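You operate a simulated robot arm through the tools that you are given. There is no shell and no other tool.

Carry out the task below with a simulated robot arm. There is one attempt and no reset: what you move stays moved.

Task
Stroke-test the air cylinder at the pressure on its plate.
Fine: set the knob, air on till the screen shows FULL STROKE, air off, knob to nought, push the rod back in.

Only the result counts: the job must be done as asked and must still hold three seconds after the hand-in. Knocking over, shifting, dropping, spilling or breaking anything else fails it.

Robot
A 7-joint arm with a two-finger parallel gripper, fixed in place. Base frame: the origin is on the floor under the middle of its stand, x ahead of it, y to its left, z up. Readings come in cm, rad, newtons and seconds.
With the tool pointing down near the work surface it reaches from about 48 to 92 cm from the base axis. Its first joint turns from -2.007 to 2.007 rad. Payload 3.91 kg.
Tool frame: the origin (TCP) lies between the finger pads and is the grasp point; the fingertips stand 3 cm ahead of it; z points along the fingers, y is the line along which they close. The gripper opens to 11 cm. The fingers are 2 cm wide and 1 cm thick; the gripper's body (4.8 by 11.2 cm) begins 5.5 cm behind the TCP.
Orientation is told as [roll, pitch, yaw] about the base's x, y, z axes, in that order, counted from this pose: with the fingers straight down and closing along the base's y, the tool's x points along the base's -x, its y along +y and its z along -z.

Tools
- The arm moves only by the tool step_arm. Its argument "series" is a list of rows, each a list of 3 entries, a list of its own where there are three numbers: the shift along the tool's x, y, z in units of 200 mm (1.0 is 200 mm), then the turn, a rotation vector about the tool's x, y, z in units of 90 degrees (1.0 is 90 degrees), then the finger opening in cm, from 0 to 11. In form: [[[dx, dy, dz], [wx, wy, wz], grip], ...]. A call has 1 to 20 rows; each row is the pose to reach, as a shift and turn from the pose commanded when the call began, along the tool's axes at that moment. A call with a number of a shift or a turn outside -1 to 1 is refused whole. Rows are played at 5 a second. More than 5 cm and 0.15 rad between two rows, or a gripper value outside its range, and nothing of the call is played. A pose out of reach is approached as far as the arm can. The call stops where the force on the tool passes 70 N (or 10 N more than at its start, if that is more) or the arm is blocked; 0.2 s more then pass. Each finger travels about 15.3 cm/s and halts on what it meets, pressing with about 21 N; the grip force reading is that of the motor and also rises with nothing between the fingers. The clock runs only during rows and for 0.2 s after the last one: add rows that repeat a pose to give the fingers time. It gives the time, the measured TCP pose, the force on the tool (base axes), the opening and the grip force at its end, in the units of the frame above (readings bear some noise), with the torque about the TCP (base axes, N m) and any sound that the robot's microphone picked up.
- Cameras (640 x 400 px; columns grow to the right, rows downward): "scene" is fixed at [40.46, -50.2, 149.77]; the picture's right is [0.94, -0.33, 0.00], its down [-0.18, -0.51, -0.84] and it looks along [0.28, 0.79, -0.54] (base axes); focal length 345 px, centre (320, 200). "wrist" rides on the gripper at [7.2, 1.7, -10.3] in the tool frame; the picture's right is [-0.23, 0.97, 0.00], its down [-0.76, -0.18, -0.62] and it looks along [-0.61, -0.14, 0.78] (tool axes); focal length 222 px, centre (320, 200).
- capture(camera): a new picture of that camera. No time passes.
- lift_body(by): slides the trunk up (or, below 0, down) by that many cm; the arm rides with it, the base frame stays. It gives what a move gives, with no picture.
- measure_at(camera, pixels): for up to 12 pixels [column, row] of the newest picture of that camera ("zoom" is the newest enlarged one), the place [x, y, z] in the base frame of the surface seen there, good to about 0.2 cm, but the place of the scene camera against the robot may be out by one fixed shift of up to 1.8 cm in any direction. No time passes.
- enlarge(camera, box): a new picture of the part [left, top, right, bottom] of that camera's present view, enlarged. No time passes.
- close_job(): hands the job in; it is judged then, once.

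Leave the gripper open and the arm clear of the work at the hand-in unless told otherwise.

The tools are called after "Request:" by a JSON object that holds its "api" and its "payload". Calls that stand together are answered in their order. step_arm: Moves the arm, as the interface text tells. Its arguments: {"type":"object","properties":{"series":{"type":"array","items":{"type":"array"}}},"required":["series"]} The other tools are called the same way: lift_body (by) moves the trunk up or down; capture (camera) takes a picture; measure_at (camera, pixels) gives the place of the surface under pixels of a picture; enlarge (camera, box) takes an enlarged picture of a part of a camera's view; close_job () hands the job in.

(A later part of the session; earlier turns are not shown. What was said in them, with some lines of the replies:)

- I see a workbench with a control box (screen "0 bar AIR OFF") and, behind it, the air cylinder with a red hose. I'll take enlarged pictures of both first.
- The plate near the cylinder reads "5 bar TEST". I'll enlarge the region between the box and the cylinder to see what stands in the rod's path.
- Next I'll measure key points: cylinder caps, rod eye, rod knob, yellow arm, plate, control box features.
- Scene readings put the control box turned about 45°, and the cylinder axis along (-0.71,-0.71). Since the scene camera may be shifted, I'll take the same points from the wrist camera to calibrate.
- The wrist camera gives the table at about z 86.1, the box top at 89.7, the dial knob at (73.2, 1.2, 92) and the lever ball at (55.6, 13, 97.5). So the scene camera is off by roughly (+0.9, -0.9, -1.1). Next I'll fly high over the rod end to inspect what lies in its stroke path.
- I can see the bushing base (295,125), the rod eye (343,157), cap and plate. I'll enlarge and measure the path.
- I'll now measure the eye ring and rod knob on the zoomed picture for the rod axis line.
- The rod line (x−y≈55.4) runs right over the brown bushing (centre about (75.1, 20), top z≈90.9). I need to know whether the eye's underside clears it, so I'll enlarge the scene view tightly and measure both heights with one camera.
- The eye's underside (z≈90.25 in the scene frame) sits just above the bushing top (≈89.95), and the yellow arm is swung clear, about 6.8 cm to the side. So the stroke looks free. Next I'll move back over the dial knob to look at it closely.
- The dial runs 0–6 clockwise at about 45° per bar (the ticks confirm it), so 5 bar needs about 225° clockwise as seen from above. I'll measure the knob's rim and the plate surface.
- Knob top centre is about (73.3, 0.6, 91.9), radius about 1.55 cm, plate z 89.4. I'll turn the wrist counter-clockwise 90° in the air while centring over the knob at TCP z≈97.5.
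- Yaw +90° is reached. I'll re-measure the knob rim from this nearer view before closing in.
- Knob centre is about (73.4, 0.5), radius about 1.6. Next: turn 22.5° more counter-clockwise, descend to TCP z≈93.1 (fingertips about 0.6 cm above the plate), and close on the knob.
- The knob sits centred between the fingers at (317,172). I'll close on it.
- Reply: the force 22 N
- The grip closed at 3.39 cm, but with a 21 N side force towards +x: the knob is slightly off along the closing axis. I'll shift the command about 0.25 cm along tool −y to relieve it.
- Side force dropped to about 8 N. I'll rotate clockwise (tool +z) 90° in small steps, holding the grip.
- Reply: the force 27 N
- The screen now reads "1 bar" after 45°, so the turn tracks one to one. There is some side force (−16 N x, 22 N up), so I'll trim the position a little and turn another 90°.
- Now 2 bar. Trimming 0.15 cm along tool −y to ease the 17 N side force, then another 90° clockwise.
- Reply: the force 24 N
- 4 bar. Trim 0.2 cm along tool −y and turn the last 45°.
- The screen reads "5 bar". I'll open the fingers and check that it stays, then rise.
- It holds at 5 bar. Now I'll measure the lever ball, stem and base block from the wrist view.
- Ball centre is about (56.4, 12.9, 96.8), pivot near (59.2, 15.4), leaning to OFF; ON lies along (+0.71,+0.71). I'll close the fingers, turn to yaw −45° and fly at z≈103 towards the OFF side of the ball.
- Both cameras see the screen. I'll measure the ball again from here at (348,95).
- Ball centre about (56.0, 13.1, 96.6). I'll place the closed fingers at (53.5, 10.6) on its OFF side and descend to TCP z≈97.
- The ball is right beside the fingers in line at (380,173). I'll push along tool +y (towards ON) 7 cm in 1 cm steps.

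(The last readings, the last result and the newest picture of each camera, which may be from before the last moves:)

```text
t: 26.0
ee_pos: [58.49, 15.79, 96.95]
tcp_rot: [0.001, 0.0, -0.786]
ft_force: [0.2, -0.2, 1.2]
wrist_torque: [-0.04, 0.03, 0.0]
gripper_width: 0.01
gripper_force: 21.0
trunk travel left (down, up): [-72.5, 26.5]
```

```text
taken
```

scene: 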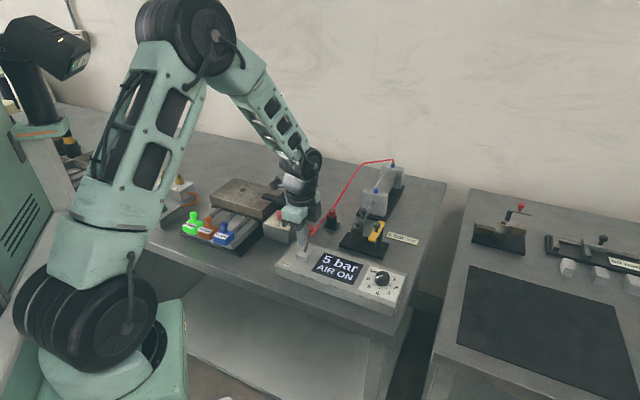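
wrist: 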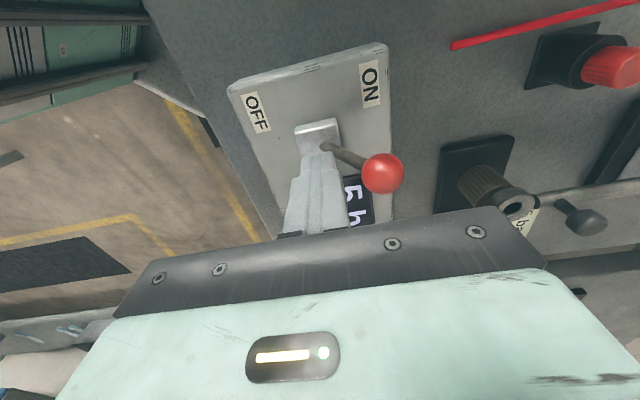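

The lever has snapped to ON; the screen says "5 bar AIR ON" and the rod has come out. I'll zoom in on the screen and rod.

Request:
{"api": "enlarge", "payload": {"camera": "scene", "box": [290, 170, 418, 290]}}

```text
3.33 times, centred on (354, 230) of scene
```

zoom: 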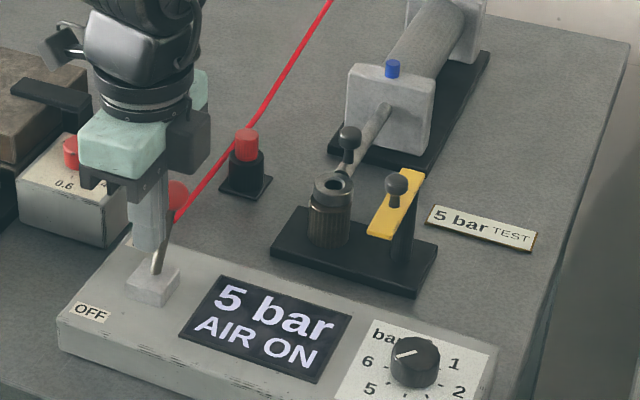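

The eye is now above the bushing and the screen still reads "AIR ON". I'll use the waiting time to lift the fingers, then check the screen.

Request:
{"api": "step_arm", "payload": {"series": [[[0, 0.3, -0.0], [0, 0, 0], 0], [[0, -0.02, -0.0], [0, 0, 0], 0]]}}

```text
refused: row 1 steps farther than a row can; nothing moved
```

That row was a slip and was refused; nothing moved. Now a plain lift of 6.5 cm.

Request:
{"api": "step_arm", "payload": {"series": [[[0, -0.02, -0.1], [0, 0, 0], 0], [[0, -0.02, -0.22], [0, 0, 0], 0], [[0, -0.02, -0.33], [0, 0, 0], 0]]}}

Request:
{"api": "enlarge", "payload": {"camera": "scene", "box": [290, 170, 418, 290]}}

```text
t: 26.8
ee_pos: [58.03, 15.53, 103.5]
tcp_rot: [-0.001, -0.001, -0.784]
ft_force: [0.4, 0.8, 0.0]
wrist_torque: [-0.02, 0.0, -0.01]
gripper_width: 0.0
gripper_force: 21.2
trunk travel left (down, up): [-72.5, 26.5]
```

```text
3.33 times, centred on (354, 230) of scene
```

zoom: 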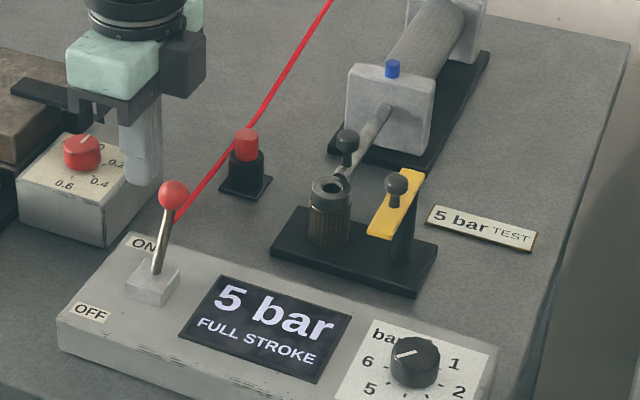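

The screen shows "FULL STROKE". Now air off: I'll measure the ball in its ON position from the wrist.

Request:
{"api": "capture", "payload": {"camera": "wrist"}}

Request:
{"api": "measure_at", "payload": {"camera": "scene", "pixels": [[324, 228], [322, 240]]}}

```text
taken
```

wrist: 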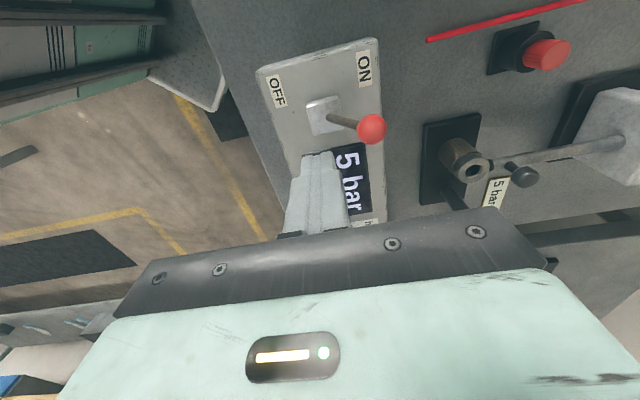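

```text
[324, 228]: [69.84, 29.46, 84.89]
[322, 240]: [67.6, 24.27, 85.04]
```

Request:
{"api": "measure_at", "payload": {"camera": "wrist", "pixels": [[372, 128], [382, 128], [362, 130], [372, 117], [372, 140], [345, 121], [335, 118], [540, 55], [470, 170], [520, 175]]}}

```text
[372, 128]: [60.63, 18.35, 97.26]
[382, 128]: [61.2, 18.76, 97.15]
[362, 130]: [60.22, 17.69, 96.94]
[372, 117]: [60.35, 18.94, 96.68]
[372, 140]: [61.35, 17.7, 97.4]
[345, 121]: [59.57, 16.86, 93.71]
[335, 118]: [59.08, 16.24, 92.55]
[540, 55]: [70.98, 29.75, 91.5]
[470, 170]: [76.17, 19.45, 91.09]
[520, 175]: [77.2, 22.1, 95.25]
```

Ball in ON is centred near (60.8, 18.2, 96.5). I'll check the hose height behind it before I go to that side.

Request:
{"api": "measure_at", "payload": {"camera": "wrist", "pixels": [[430, 40], [465, 31], [500, 22], [540, 12], [428, 40], [440, 38], [585, 1]]}}

```text
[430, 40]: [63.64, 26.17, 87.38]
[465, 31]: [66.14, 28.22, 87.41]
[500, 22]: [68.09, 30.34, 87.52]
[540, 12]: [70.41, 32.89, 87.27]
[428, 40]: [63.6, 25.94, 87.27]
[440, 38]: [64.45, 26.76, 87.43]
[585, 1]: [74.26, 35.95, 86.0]
```

The hose lies at z≈87.4, well below the fingertips. I'll cross over the ball at z 103.5 and descend on its ON side.

Request:
{"api": "step_arm", "payload": {"series": [[[0, 0.12, 0], [0, 0, 0], 0], [[0, 0.25, 0], [0, 0, 0], 0], [[0, 0.37, 0], [0, 0, 0], 0], [[0, 0.37, 0.1], [0, 0, 0], 0], [[0, 0.37, 0.22], [0, 0, 0], 0], [[0, 0.37, 0.33], [0, 0, 0], 0]]}}

Request:
{"api": "capture", "payload": {"camera": "wrist"}}

Request:
{"api": "enlarge", "payload": {"camera": "scene", "box": [290, 170, 418, 290]}}

```text
t: 28.2
ee_pos: [63.37, 20.5, 96.87]
tcp_rot: [0.002, 0.001, -0.786]
ft_force: [0.8, -0.7, -0.4]
wrist_torque: [-0.01, -0.04, -0.01]
gripper_width: 0.0
gripper_force: 21.4
trunk travel left (down, up): [-72.5, 26.5]
```

```text
taken
```

wrist: 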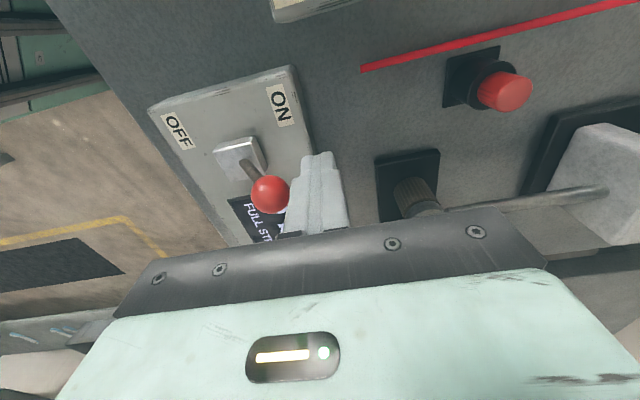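

```text
3.33 times, centred on (354, 230) of scene
```

zoom: 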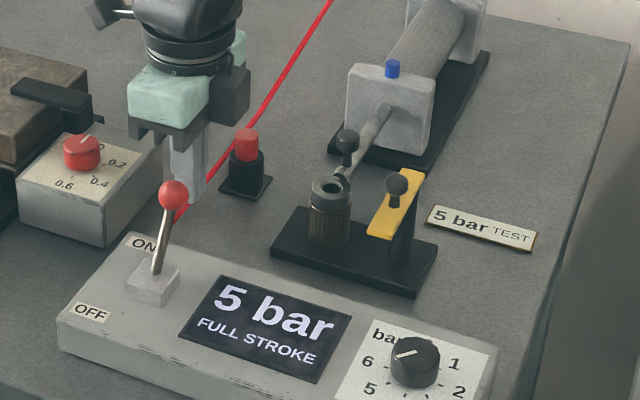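

Still "FULL STROKE", fingers beside the ball on its ON side. I'll push along tool −y 7 cm to OFF.

Request:
{"api": "step_arm", "payload": {"series": [[[0, -0.05, 0], [0, 0, 0], 0], [[0, -0.1, 0], [0, 0, 0], 0], [[0, -0.15, 0], [0, 0, 0], 0], [[0, -0.2, 0], [0, 0, 0], 0], [[0, -0.25, 0], [0, 0, 0], 0], [[0, -0.3, 0], [0, 0, 0], 0], [[0, -0.35, 0], [0, 0, 0], 0]]}}

Request:
{"api": "capture", "payload": {"camera": "wrist"}}

Request:
{"api": "enlarge", "payload": {"camera": "scene", "box": [290, 170, 418, 290]}}

```text
t: 29.8
ee_pos: [58.47, 15.68, 96.94]
tcp_rot: [0.0, 0.001, -0.785]
ft_force: [0.5, -0.3, 0.1]
wrist_torque: [-0.01, 0.01, 0.0]
gripper_width: 0.0
gripper_force: 21.1
trunk travel left (down, up): [-72.5, 26.5]
```

```text
taken
```

wrist: 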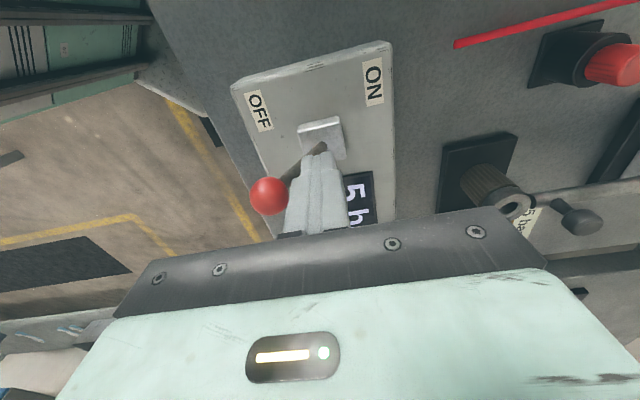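

```text
3.33 times, centred on (354, 230) of scene
```

zoom: 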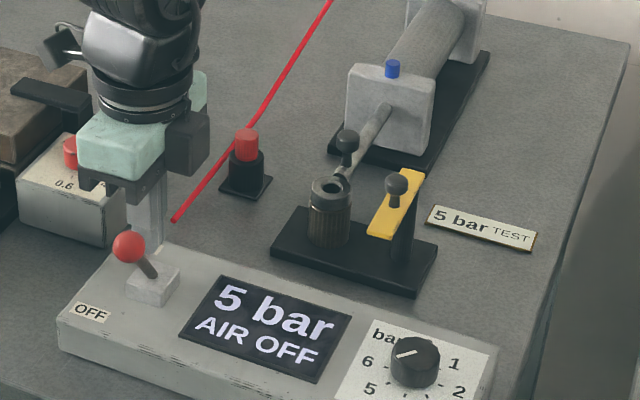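

"AIR OFF" is shown and the rod stays out. Next: rise, travel back along the box towards the dial, turning to yaw −112.5°.

Request:
{"api": "step_arm", "payload": {"series": [[[0, 0.0, -0.12], [0, 0, 0], 0], [[0, 0.0, -0.24], [0, 0, 0], 0], [[0, 0.0, -0.33], [0, 0, 0], 0], [[-0.1, 0.0, -0.33], [0, 0, 0.08], 0], [[-0.2, 0.0, -0.33], [0, 0, 0.16], 0], [[-0.3, 0.0, -0.33], [0, 0, 0.24], 3], [[-0.4, 0.0, -0.33], [0, 0, 0.32], 6], [[-0.5, 0.0, -0.33], [0, 0, 0.4], 6], [[-0.6, 0.0, -0.33], [0, 0, 0.48], 6], [[-0.7, 0.0, -0.33], [0, 0, 0.56], 6], [[-0.8, 0.0, -0.33], [0, 0, 0.64], 6], [[-0.9, 0.0, -0.33], [0, 0, 0.72], 6], [[-1.0, 0.0, -0.33], [0, 0, 0.75], 6], [[-1.0, 0.0, -0.33], [0, 0, 0.75], 6]]}}

Request:
{"api": "capture", "payload": {"camera": "wrist"}}

```text
t: 32.8
ee_pos: [72.6, 1.5, 103.43]
tcp_rot: [-0.001, 0.001, -1.965]
ft_force: [1.1, 0.0, 0.4]
wrist_torque: [-0.01, -0.02, 0.01]
gripper_width: 5.99
gripper_force: 0.0
trunk travel left (down, up): [-72.5, 26.5]
```

```text
taken
```

wrist: 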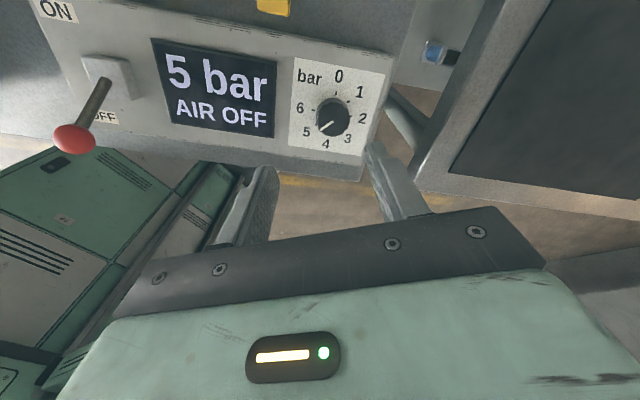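

Lever at OFF, dial at 5. I'll shift over the knob centre (73.5, 0.7) and descend to z≈93.3 with the fingers open 6 cm.

Request:
{"api": "step_arm", "payload": {"series": [[[-0.02, 0.058, 0.0], [0, 0, 0], 6], [[-0.02, 0.058, 0.15], [0, 0, 0], 6], [[-0.02, 0.058, 0.3], [0, 0, 0], 6], [[-0.02, 0.058, 0.4], [0, 0, 0], 6], [[-0.02, 0.058, 0.5], [0, 0, 0], 6], [[-0.02, 0.058, 0.5], [0, 0, 0], 6]]}}

Request:
{"api": "capture", "payload": {"camera": "wrist"}}

```text
t: 34.2
ee_pos: [73.52, 0.64, 93.6]
tcp_rot: [0.0, 0.0, -1.964]
ft_force: [-0.1, 0.1, 0.7]
wrist_torque: [0.02, 0.02, -0.01]
gripper_width: 6.0
gripper_force: 0.0
trunk travel left (down, up): [-72.5, 26.5]
```

```text
taken
```

wrist: 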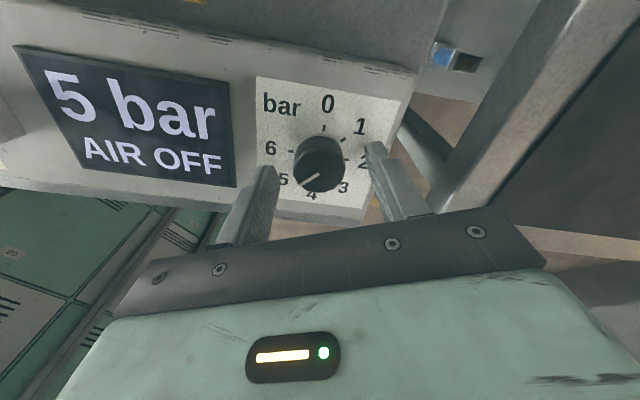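

Centred. I'll lower 0.2 cm more and close on the knob.

Request:
{"api": "step_arm", "payload": {"series": [[[0, 0, 0.012], [0, 0, 0], 6], [[0, 0, 0.012], [0, 0, 0], 2], [[0, 0, 0.012], [0, 0, 0], 2], [[0, 0, 0.012], [0, 0, 0], 2]]}}

```text
t: 35.2
ee_pos: [73.54, 0.66, 93.33]
tcp_rot: [0.0, 0.0, -1.963]
ft_force: [-0.8, -0.2, -1.2]
wrist_torque: [-0.08, -0.16, -0.01]
gripper_width: 3.38
gripper_force: 44.9
trunk travel left (down, up): [-72.5, 26.5]
```

A clean grip (forces under 2 N). I'll turn counter-clockwise 90°.

Request:
{"api": "step_arm", "payload": {"series": [[[0, 0, 0], [0, 0, -0.08], 2], [[0, 0, 0], [0, 0, -0.16], 2], [[0, 0, 0], [0, 0, -0.24], 2], [[0, 0, 0], [0, 0, -0.32], 2], [[0, 0, 0], [0, 0, -0.4], 2], [[0, 0, 0], [0, 0, -0.48], 2], [[0, 0, 0], [0, 0, -0.56], 2], [[0, 0, 0], [0, 0, -0.64], 2], [[0, 0, 0], [0, 0, -0.72], 2], [[0, 0, 0], [0, 0, -0.8], 2], [[0, 0, 0], [0, 0, -0.88], 2], [[0, 0, 0], [0, 0, -0.96], 2], [[0, 0, 0], [0, 0, -1.0], 2], [[0, 0, 0], [0, 0, -1.0], 2]]}}

Request:
{"api": "enlarge", "payload": {"camera": "scene", "box": [260, 220, 420, 320]}}

```text
t: 38.2
ee_pos: [73.62, 0.55, 93.27]
tcp_rot: [0.002, 0.0, -0.392]
ft_force: [-1.7, -11.9, 4.2]
wrist_torque: [-0.05, -0.25, 0.0]
gripper_width: 3.36
gripper_force: 44.7
trunk travel left (down, up): [-72.5, 26.5]
```

```text
4.00 times, centred on (340, 270) of scene
```

zoom: 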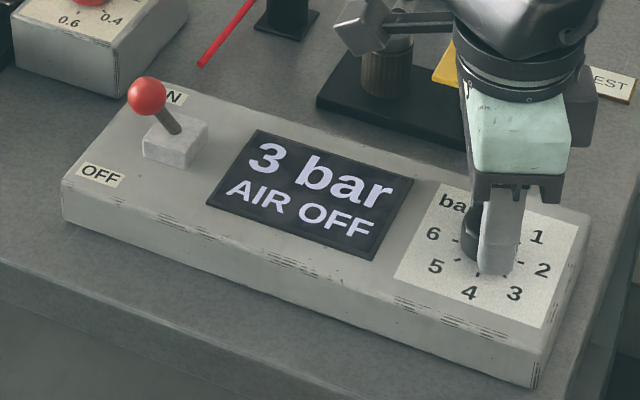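

3 bar now, forces small. Another 90° counter-clockwise with a slight −y trim.

Request:
{"api": "step_arm", "payload": {"series": [[[0, -0.003, 0], [0, 0, -0.08], 2], [[0, -0.005, 0], [0, 0, -0.16], 2], [[0, -0.005, 0], [0, 0, -0.24], 2], [[0, -0.005, 0], [0, 0, -0.32], 2], [[0, -0.005, 0], [0, 0, -0.4], 2], [[0, -0.005, 0], [0, 0, -0.48], 2], [[0, -0.005, 0], [0, 0, -0.56], 2], [[0, -0.005, 0], [0, 0, -0.64], 2], [[0, -0.005, 0], [0, 0, -0.72], 2], [[0, -0.005, 0], [0, 0, -0.8], 2], [[0, -0.005, 0], [0, 0, -0.88], 2], [[0, -0.005, 0], [0, 0, -0.96], 2], [[0, -0.005, 0], [0, 0, -1.0], 2], [[0, -0.005, 0], [0, 0, -1.0], 2]]}}

Request:
{"api": "enlarge", "payload": {"camera": "scene", "box": [260, 220, 420, 320]}}

```text
t: 41.2
ee_pos: [73.49, 0.7, 93.48]
tcp_rot: [-0.003, -0.001, 1.18]
ft_force: [20.1, 10.8, 14.4]
wrist_torque: [0.06, -0.07, 0.02]
gripper_width: 3.38
gripper_force: 45.0
trunk travel left (down, up): [-72.5, 26.5]
```

```text
4.00 times, centred on (340, 270) of scene
```

zoom: 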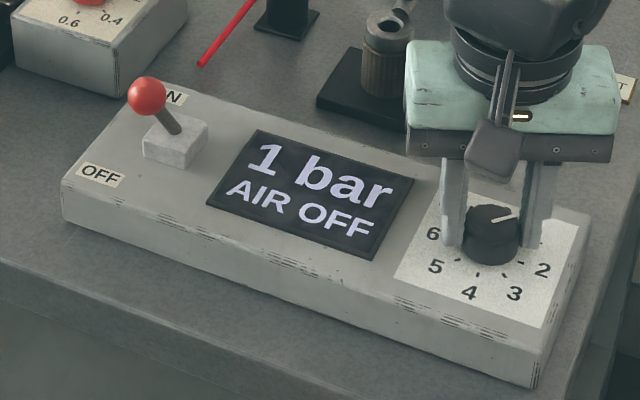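

1 bar. Trim a little and turn the last 45° to nought.

Request:
{"api": "step_arm", "payload": {"series": [[[-0.003, -0.004, 0], [0, 0, -0.04], 2], [[-0.005, -0.006, 0], [0, 0, -0.12], 2], [[-0.005, -0.006, 0], [0, 0, -0.2], 2], [[-0.005, -0.006, 0], [0, 0, -0.28], 2], [[-0.005, -0.006, 0], [0, 0, -0.36], 2], [[-0.005, -0.006, 0], [0, 0, -0.44], 2], [[-0.005, -0.006, 0], [0, 0, -0.5], 2], [[-0.005, -0.006, 0], [0, 0, -0.5], 2]]}}

Request:
{"api": "enlarge", "payload": {"camera": "scene", "box": [260, 220, 420, 320]}}

Request:
{"api": "capture", "payload": {"camera": "wrist"}}

```text
t: 43.0
ee_pos: [73.5, 0.67, 93.32]
tcp_rot: [0.003, 0.001, 1.966]
ft_force: [-7.6, 10.8, 8.1]
wrist_torque: [0.42, -0.05, -0.02]
gripper_width: 3.34
gripper_force: 45.0
trunk travel left (down, up): [-72.5, 26.5]
```

```text
4.00 times, centred on (340, 270) of scene
```

zoom: 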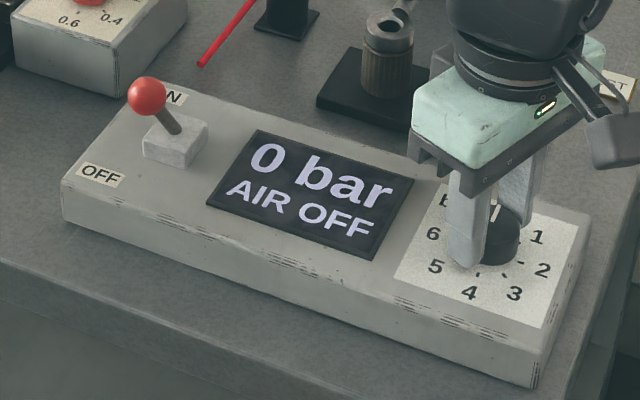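

```text
taken
```

wrist: 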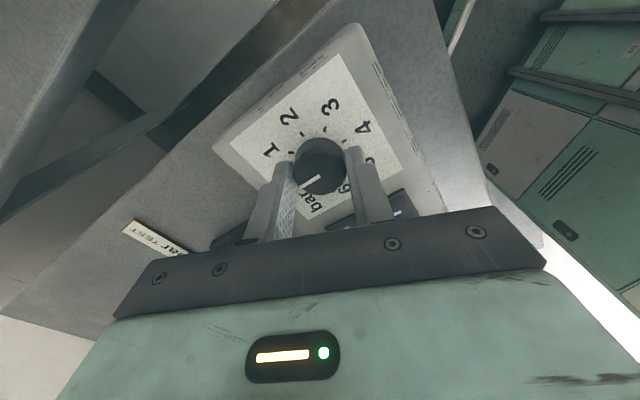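

"0 bar AIR OFF". I'll open the fingers, rise 12 cm, and check that the dial stays at nought.

Request:
{"api": "step_arm", "payload": {"series": [[[0, 0, 0], [0, 0, 0], 6], [[0, 0, 0], [0, 0, 0], 6], [[0, 0, -0.2], [0, 0, 0], 6], [[0, 0, -0.4], [0, 0, 0], 6], [[0, 0, -0.6], [0, 0, 0], 6], [[0, 0, -0.6], [0, 0, 0], 6]]}}

Request:
{"api": "capture", "payload": {"camera": "wrist"}}

Request:
{"api": "enlarge", "payload": {"camera": "scene", "box": [290, 170, 418, 310]}}

```text
t: 44.4
ee_pos: [73.55, 0.43, 105.32]
tcp_rot: [0.001, 0.0, 1.965]
ft_force: [-0.4, 0.5, -0.3]
wrist_torque: [-0.03, -0.01, 0.0]
gripper_width: 6.02
gripper_force: 0.1
trunk travel left (down, up): [-72.5, 26.5]
```

```text
taken
```

wrist: 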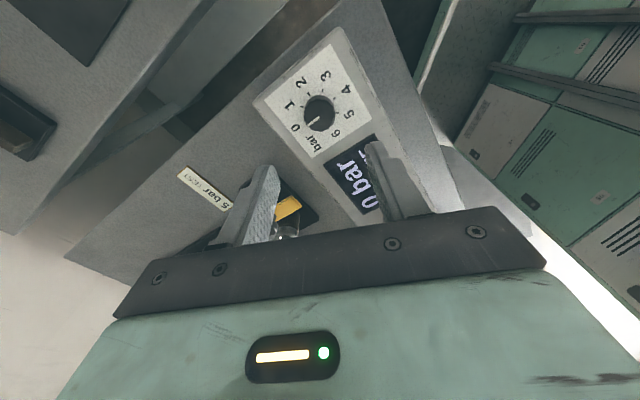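

```text
2.86 times, centred on (354, 240) of scene
```

zoom: 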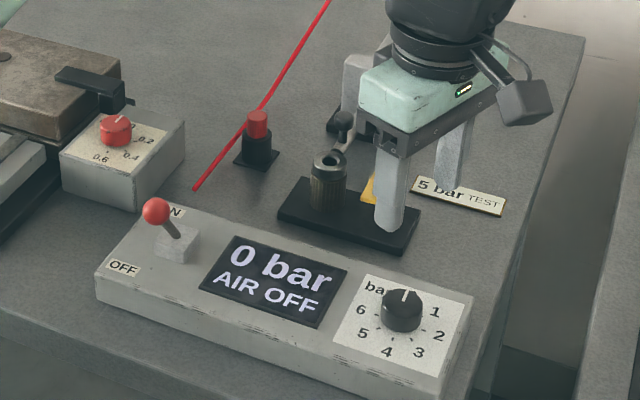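

The dial is at 0 and air is off. Last: push the rod in. The rod knob is near (77.2, 22.1, top 95.3). I'll close the fingers, turn to yaw 45° (tool x along the rod) and fly at z≈105 to above the eye.

Request:
{"api": "step_arm", "payload": {"series": [[[-0.086, -0.041, 0], [0, 0, 0.075], 3], [[-0.173, -0.082, 0], [0, 0, 0.15], 0], [[-0.259, -0.123, 0], [0, 0, 0.225], 0], [[-0.345, -0.164, 0], [0, 0, 0.3], 0], [[-0.431, -0.204, 0], [0, 0, 0.375], 0], [[-0.518, -0.245, 0], [0, 0, 0.45], 0], [[-0.604, -0.286, 0], [0, 0, 0.525], 0], [[-0.69, -0.327, 0], [0, 0, 0.6], 0], [[-0.777, -0.368, 0], [0, 0, 0.675], 0], [[-0.863, -0.409, 0], [0, 0, 0.75], 0], [[-0.863, -0.409, 0], [0, 0, 0.75], 0]]}}

Request:
{"api": "capture", "payload": {"camera": "wrist"}}

Request:
{"api": "capture", "payload": {"camera": "scene"}}

```text
t: 46.8
ee_pos: [74.79, 19.63, 105.36]
tcp_rot: [0.0, 0.0, 0.784]
ft_force: [-0.2, 0.2, 0.6]
wrist_torque: [0.0, 0.01, 0.01]
gripper_width: 0.02
gripper_force: 21.2
trunk travel left (down, up): [-72.5, 26.5]
```

```text
taken
```

wrist: 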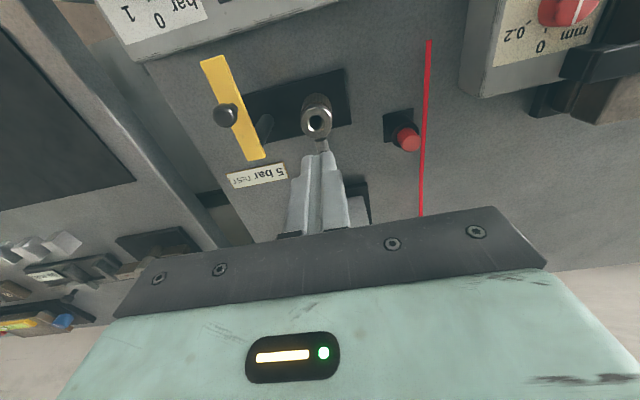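

```text
taken
```

scene: 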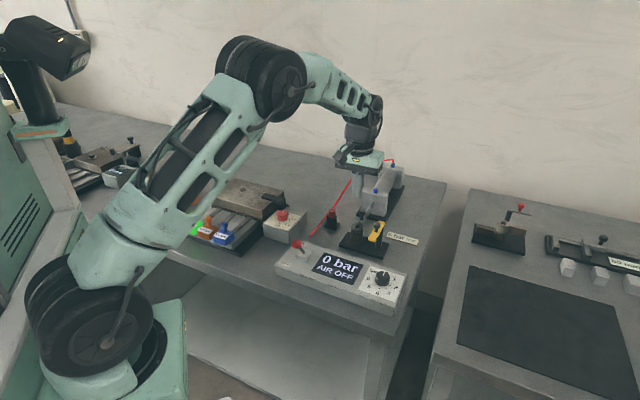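

The eye is at (317,118), the rod knob hidden behind the fingers. I'll measure the eye by wrist and the knob by the scene camera.

Request:
{"api": "enlarge", "payload": {"camera": "wrist", "box": [264, 70, 376, 170]}}

Request:
{"api": "measure_at", "payload": {"camera": "wrist", "pixels": [[307, 120], [326, 120], [316, 111], [317, 132], [322, 145], [322, 150]]}}

Request:
{"api": "enlarge", "payload": {"camera": "scene", "box": [330, 180, 410, 250]}}

```text
4.00 times, centred on (320, 120) of wrist
```

zoom: 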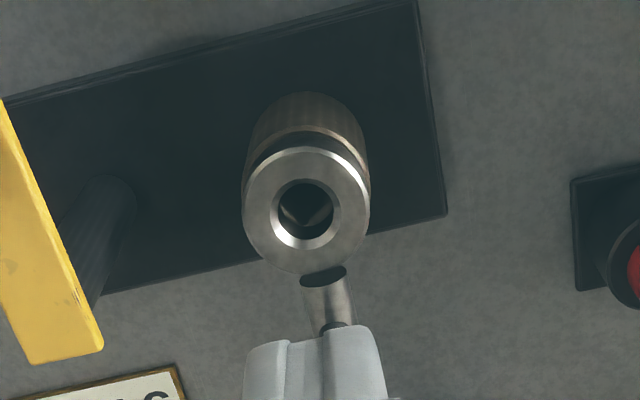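

```text
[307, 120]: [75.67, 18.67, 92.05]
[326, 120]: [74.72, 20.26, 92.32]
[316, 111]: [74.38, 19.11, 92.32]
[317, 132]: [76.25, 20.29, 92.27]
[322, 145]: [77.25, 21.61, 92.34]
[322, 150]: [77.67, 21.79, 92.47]
```

```text
5.71 times, centred on (370, 215) of scene
```

zoom: 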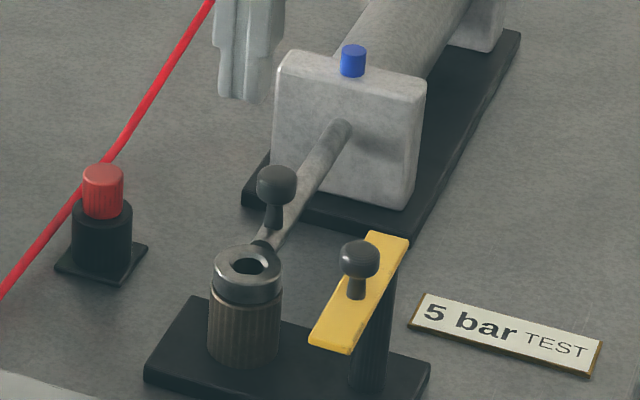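

The eye is centred near (75.25, 19.6, 92.3), and the rod has moved about 8.3 cm. The rod knob centre should be about (77.35, 21.7). I'll trim sideways 0.35 cm and descend with fingertips at z≈93.1, just in front of the knob and above the eye.

Request:
{"api": "step_arm", "payload": {"series": [[[0.005, -0.018, 0.0], [0, 0, 0], 0], [[0.005, -0.018, 0.15], [0, 0, 0], 0], [[0.005, -0.018, 0.3], [0, 0, 0], 0], [[0.005, -0.018, 0.4], [0, 0, 0], 0], [[0.005, -0.018, 0.46], [0, 0, 0], 0], [[0.005, -0.018, 0.46], [0, 0, 0], 0]]}}

Request:
{"api": "capture", "payload": {"camera": "wrist"}}

Request:
{"api": "enlarge", "payload": {"camera": "scene", "box": [330, 180, 410, 250]}}

```text
t: 48.2
ee_pos: [74.85, 19.35, 96.22]
tcp_rot: [0.0, 0.0, 0.786]
ft_force: [0.1, 0.8, -0.7]
wrist_torque: [0.0, -0.06, 0.01]
gripper_width: 0.0
gripper_force: 20.9
trunk travel left (down, up): [-72.5, 26.5]
```

```text
taken
```

wrist: 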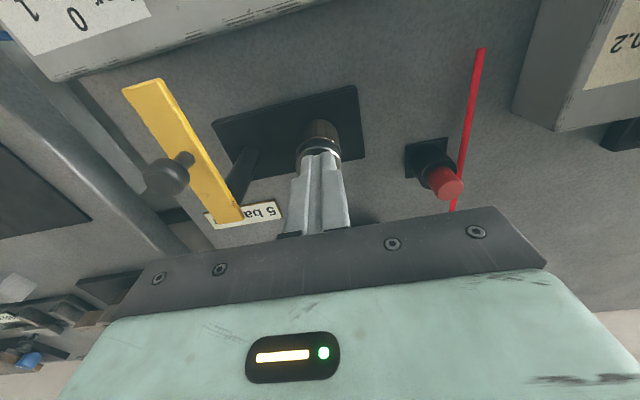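

```text
5.71 times, centred on (370, 215) of scene
```

zoom: 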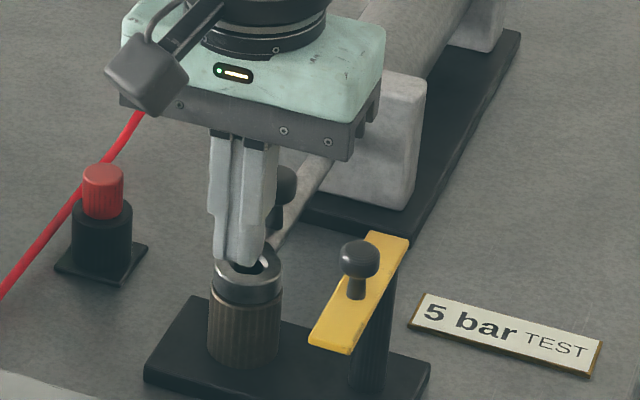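

The fingers stand right in front of the rod knob, over the eye. I'll push along tool −x (towards the cylinder) 7 cm in 1 cm steps.

Request:
{"api": "step_arm", "payload": {"series": [[[-0.05, 0, 0], [0, 0, 0], 0], [[-0.09, 0, 0], [0, 0, 0], 0], [[-0.13, 0, 0], [0, 0, 0], 0], [[-0.17, 0, 0], [0, 0, 0], 0], [[-0.21, 0, 0], [0, 0, 0], 0], [[-0.25, 0, 0], [0, 0, 0], 0], [[-0.29, 0, 0], [0, 0, 0], 0], [[-0.33, 0, 0], [0, 0, 0], 0], [[-0.36, 0, 0], [0, 0, 0], 0]]}}

Request:
{"api": "capture", "payload": {"camera": "wrist"}}

Request:
{"api": "enlarge", "payload": {"camera": "scene", "box": [330, 170, 410, 240]}}

```text
t: 50.2
ee_pos: [79.98, 24.57, 96.3]
tcp_rot: [0.0, 0.001, 0.784]
ft_force: [-0.4, -0.2, -0.5]
wrist_torque: [0.02, 0.01, 0.05]
gripper_width: 0.01
gripper_force: 20.5
trunk travel left (down, up): [-72.5, 26.5]
```

```text
taken
```

wrist: 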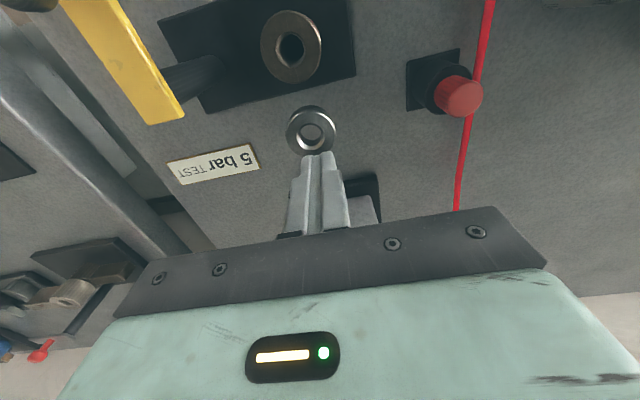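

```text
5.71 times, centred on (370, 205) of scene
```

zoom: 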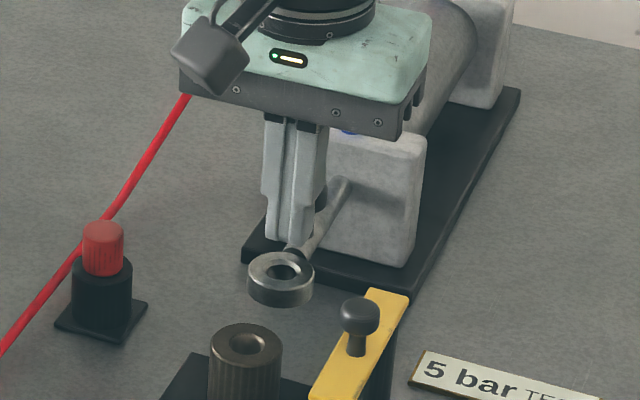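

The rod is sliding in with almost no force. I'll push on with 0.4 cm steps for about 2 cm more.

Request:
{"api": "step_arm", "payload": {"series": [[[-0.02, 0, 0], [0, 0, 0], 0], [[-0.04, 0, 0], [0, 0, 0], 0], [[-0.06, 0, 0], [0, 0, 0], 0], [[-0.08, 0, 0], [0, 0, 0], 0], [[-0.1, 0, 0], [0, 0, 0], 0]]}}

Request:
{"api": "capture", "payload": {"camera": "wrist"}}

Request:
{"api": "enlarge", "payload": {"camera": "scene", "box": [330, 170, 410, 240]}}

```text
t: 51.4
ee_pos: [81.34, 26.02, 96.08]
tcp_rot: [0.0, -0.001, 0.785]
ft_force: [0.7, 0.0, 0.0]
wrist_torque: [0.01, 0.02, 0.02]
gripper_width: 0.01
gripper_force: 21.4
trunk travel left (down, up): [-72.5, 26.5]
```

```text
taken
```

wrist: 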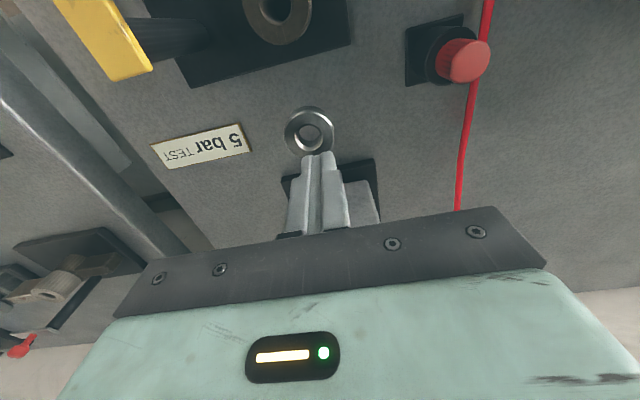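

```text
5.71 times, centred on (370, 205) of scene
```

zoom: 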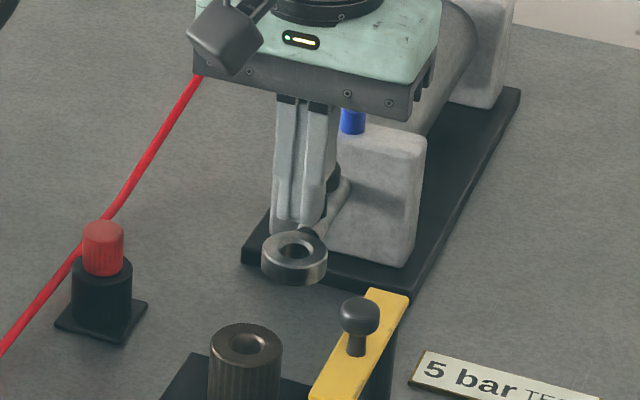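

The eye still sits about 1 cm short of where it began ((365.5,215) now, (367,212) at the start). I'll go on in 0.2 cm steps, watching the force.

Request:
{"api": "step_arm", "payload": {"series": [[[-0.01, 0, 0], [0, 0, 0], 0], [[-0.02, 0, 0], [0, 0, 0], 0], [[-0.03, 0, 0], [0, 0, 0], 0], [[-0.03, 0, 0], [0, 0, 0], 0]]}}

Request:
{"api": "enlarge", "payload": {"camera": "scene", "box": [330, 170, 410, 240]}}

```text
t: 52.4
ee_pos: [81.71, 26.3, 95.95]
tcp_rot: [-0.001, -0.001, 0.786]
ft_force: [-2.7, -2.6, -0.9]
wrist_torque: [-0.04, 0.03, -0.01]
gripper_width: 0.0
gripper_force: 21.3
trunk travel left (down, up): [-72.5, 26.5]
```

```text
5.71 times, centred on (370, 205) of scene
```

zoom: 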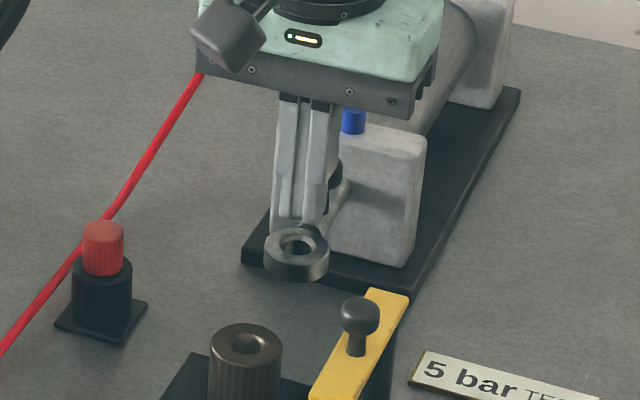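

A small counter-force (about 3.7 N) appears. I'll continue in 0.15 cm steps.

Request:
{"api": "step_arm", "payload": {"series": [[[-0.008, 0, 0], [0, 0, 0], 0], [[-0.016, 0, 0], [0, 0, 0], 0], [[-0.016, 0, 0], [0, 0, 0], 0]]}}

Request:
{"api": "enlarge", "payload": {"camera": "scene", "box": [330, 170, 410, 240]}}

```text
t: 53.2
ee_pos: [81.93, 26.53, 96.01]
tcp_rot: [0.0, 0.0, 0.785]
ft_force: [-1.4, -0.9, 1.4]
wrist_torque: [0.0, 0.04, 0.02]
gripper_width: 0.0
gripper_force: 21.2
trunk travel left (down, up): [-72.5, 26.5]
```

```text
5.71 times, centred on (370, 205) of scene
```

zoom: 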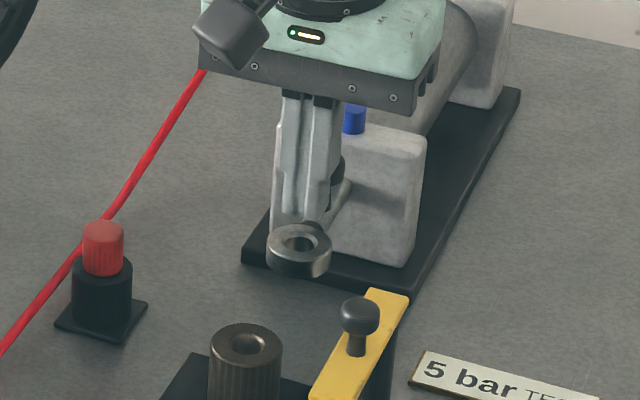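

Very close to the starting place now (about 0.3 cm to go). I'll continue with 0.1 cm steps until the force rises.

Request:
{"api": "step_arm", "payload": {"series": [[[-0.006, 0, 0], [0, 0, 0], 0], [[-0.012, 0, 0], [0, 0, 0], 0], [[-0.018, 0, 0], [0, 0, 0], 0], [[-0.018, 0, 0], [0, 0, 0], 0]]}}

Request:
{"api": "enlarge", "payload": {"camera": "scene", "box": [330, 170, 410, 240]}}

```text
t: 54.2
ee_pos: [82.25, 26.8, 96.1]
tcp_rot: [0.0, 0.0, 0.786]
ft_force: [-2.1, -0.8, -0.5]
wrist_torque: [-0.04, 0.04, 0.0]
gripper_width: 0.03
gripper_force: 20.7
trunk travel left (down, up): [-72.5, 26.5]
```

```text
5.71 times, centred on (370, 205) of scene
```

zoom: 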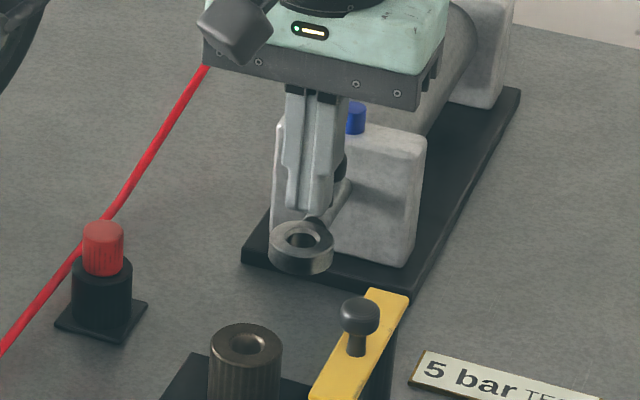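

Nearly there, still no end-stop force. Another 0.3 cm in 0.1 cm steps.

Request:
{"api": "step_arm", "payload": {"series": [[[-0.005, 0, 0], [0, 0, 0], 0], [[-0.01, 0, 0], [0, 0, 0], 0], [[-0.015, 0, 0], [0, 0, 0], 0], [[-0.015, 0, 0], [0, 0, 0], 0]]}}

Request:
{"api": "enlarge", "payload": {"camera": "scene", "box": [330, 170, 410, 240]}}

```text
t: 55.2
ee_pos: [82.2, 26.76, 96.12]
tcp_rot: [-0.001, 0.004, 0.786]
ft_force: [-21.0, -18.5, 1.2]
wrist_torque: [-0.29, 0.36, -0.08]
gripper_width: 0.01
gripper_force: 21.2
trunk travel left (down, up): [-72.5, 26.5]
```

```text
5.71 times, centred on (370, 205) of scene
```

zoom: 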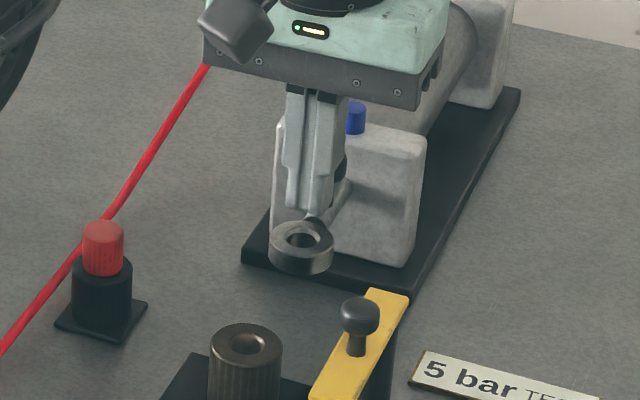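

The force rose to 28 N with no further travel: the rod is home on its stop. I'll back off 1.5 cm, then rise 12 cm.

Request:
{"api": "step_arm", "payload": {"series": [[[0.02, 0, 0], [0, 0, 0], 0], [[0.075, 0, 0], [0, 0, 0], 0], [[0.075, 0, -0.15], [0, 0, 0], 0], [[0.075, 0, -0.3], [0, 0, 0], 0], [[0.075, 0, -0.45], [0, 0, 0], 0], [[0.075, 0, -0.6], [0, 0, 0], 0], [[0.075, 0, -0.6], [0, 0, 0], 0]]}}

Request:
{"api": "capture", "payload": {"camera": "wrist"}}

Request:
{"api": "enlarge", "payload": {"camera": "scene", "box": [330, 170, 410, 240]}}

```text
t: 56.8
ee_pos: [81.16, 25.97, 107.98]
tcp_rot: [0.001, 0.0, 0.787]
ft_force: [0.0, 0.6, -0.3]
wrist_torque: [0.0, -0.02, 0.02]
gripper_width: 0.0
gripper_force: 21.2
trunk travel left (down, up): [-72.5, 26.5]
```

```text
taken
```

wrist: 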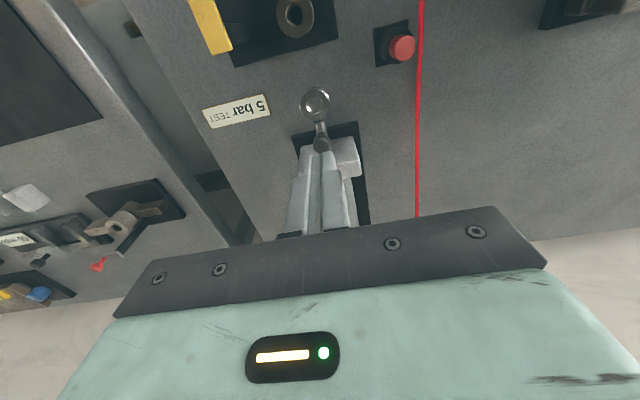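

```text
5.71 times, centred on (370, 205) of scene
```

zoom: 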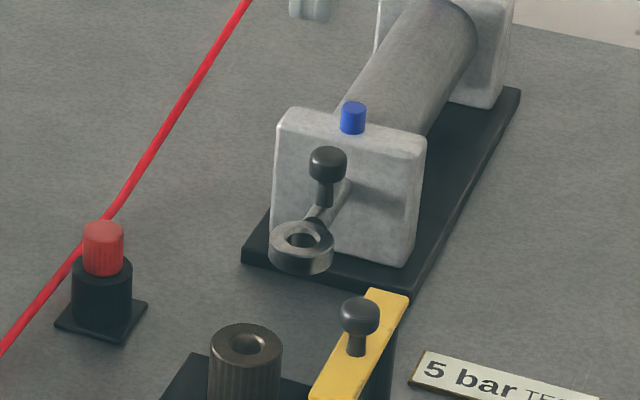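

The rod looks fully in. I'll compare with the very same 16x view as at the start.

Request:
{"api": "enlarge", "payload": {"camera": "scene", "box": [346, 200, 386, 225]}}

Request:
{"api": "enlarge", "payload": {"camera": "scene", "box": [260, 220, 420, 320]}}

```text
16.00 times, centred on (366, 212) of scene
```

zoom: 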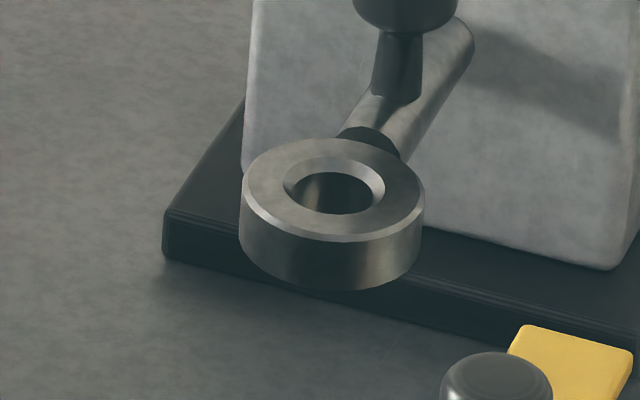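

```text
4.00 times, centred on (340, 270) of scene
```

zoom: 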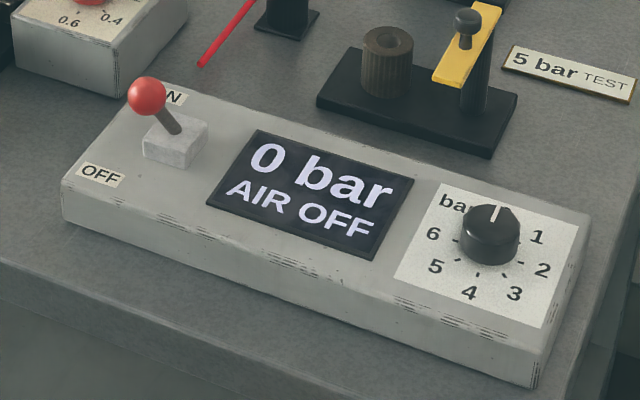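

Picture identical to the start: rod home, 0 bar, air off. I'll back the arm away and up, opening the gripper.

Request:
{"api": "step_arm", "payload": {"series": [[[0.1, 0, -0.1], [0, 0, 0], 4], [[0.25, 0, -0.2], [0, 0, 0], 8], [[0.4, 0, -0.3], [0, 0, 0], 11], [[0.55, 0, -0.4], [0, 0, 0], 11], [[0.7, 0, -0.5], [0, 0, 0], 11], [[0.85, 0, -0.5], [0, 0, 0], 11], [[1.0, 0, -0.5], [0, 0, 0], 11], [[1.0, 0, -0.5], [0, 0, 0], 11], [[1.0, 0, -0.5], [0, 0, 0], 11]]}}

Request:
{"api": "capture", "payload": {"camera": "scene"}}

Request:
{"api": "enlarge", "payload": {"camera": "scene", "box": [270, 150, 430, 310]}}

```text
t: 58.8
ee_pos: [67.21, 11.74, 117.86]
tcp_rot: [0.002, 0.0, 0.785]
ft_force: [0.7, -0.4, -0.6]
wrist_torque: [0.03, -0.01, -0.04]
gripper_width: 11.0
gripper_force: 0.1
trunk travel left (down, up): [-72.5, 26.5]
```

```text
taken
```

scene: 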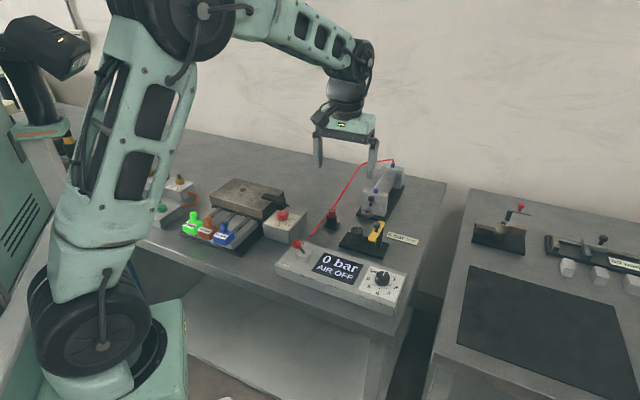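

```text
2.50 times, centred on (350, 230) of scene
```

zoom: 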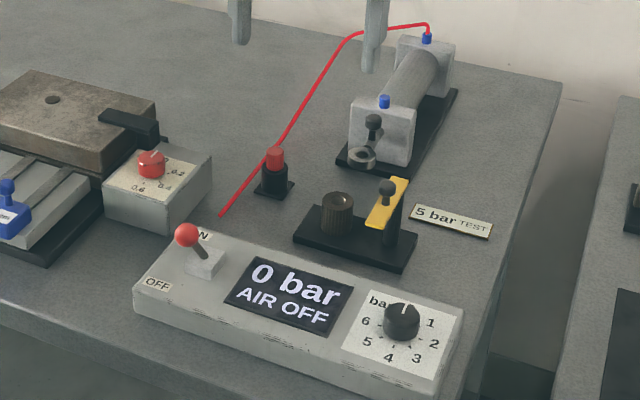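

Everything is at rest: 0 bar, AIR OFF, rod in, nothing else moved, gripper open at z≈118 and clear of the work. I'm handing the job in.

Request:
{"api": "close_job", "payload": {}}

```text
The job is handed in.
```

I stroke-tested the cylinder at the 5 bar on its plate and handed the job in; I don't have the judge's result yet.

1. **Set:** I turned the knob from 0 to 5, and the screen read "5 bar".
2. **Air on:** I flipped the lever on. The rod came out about 8 cm and the screen showed "FULL STROKE".
3. **Air off:** I flipped the lever back, and the screen read "AIR OFF".
4. **Nought:** I turned the knob back, and the screen read "0 bar".
5. **Rod in:** I pushed the rod back until it met its stop at about 28 N. Its eye sits in the same place as in the starting picture.

The last picture shows 0 bar, air off and nothing else on the bench moved. The arm is clear of the work with the gripper open.
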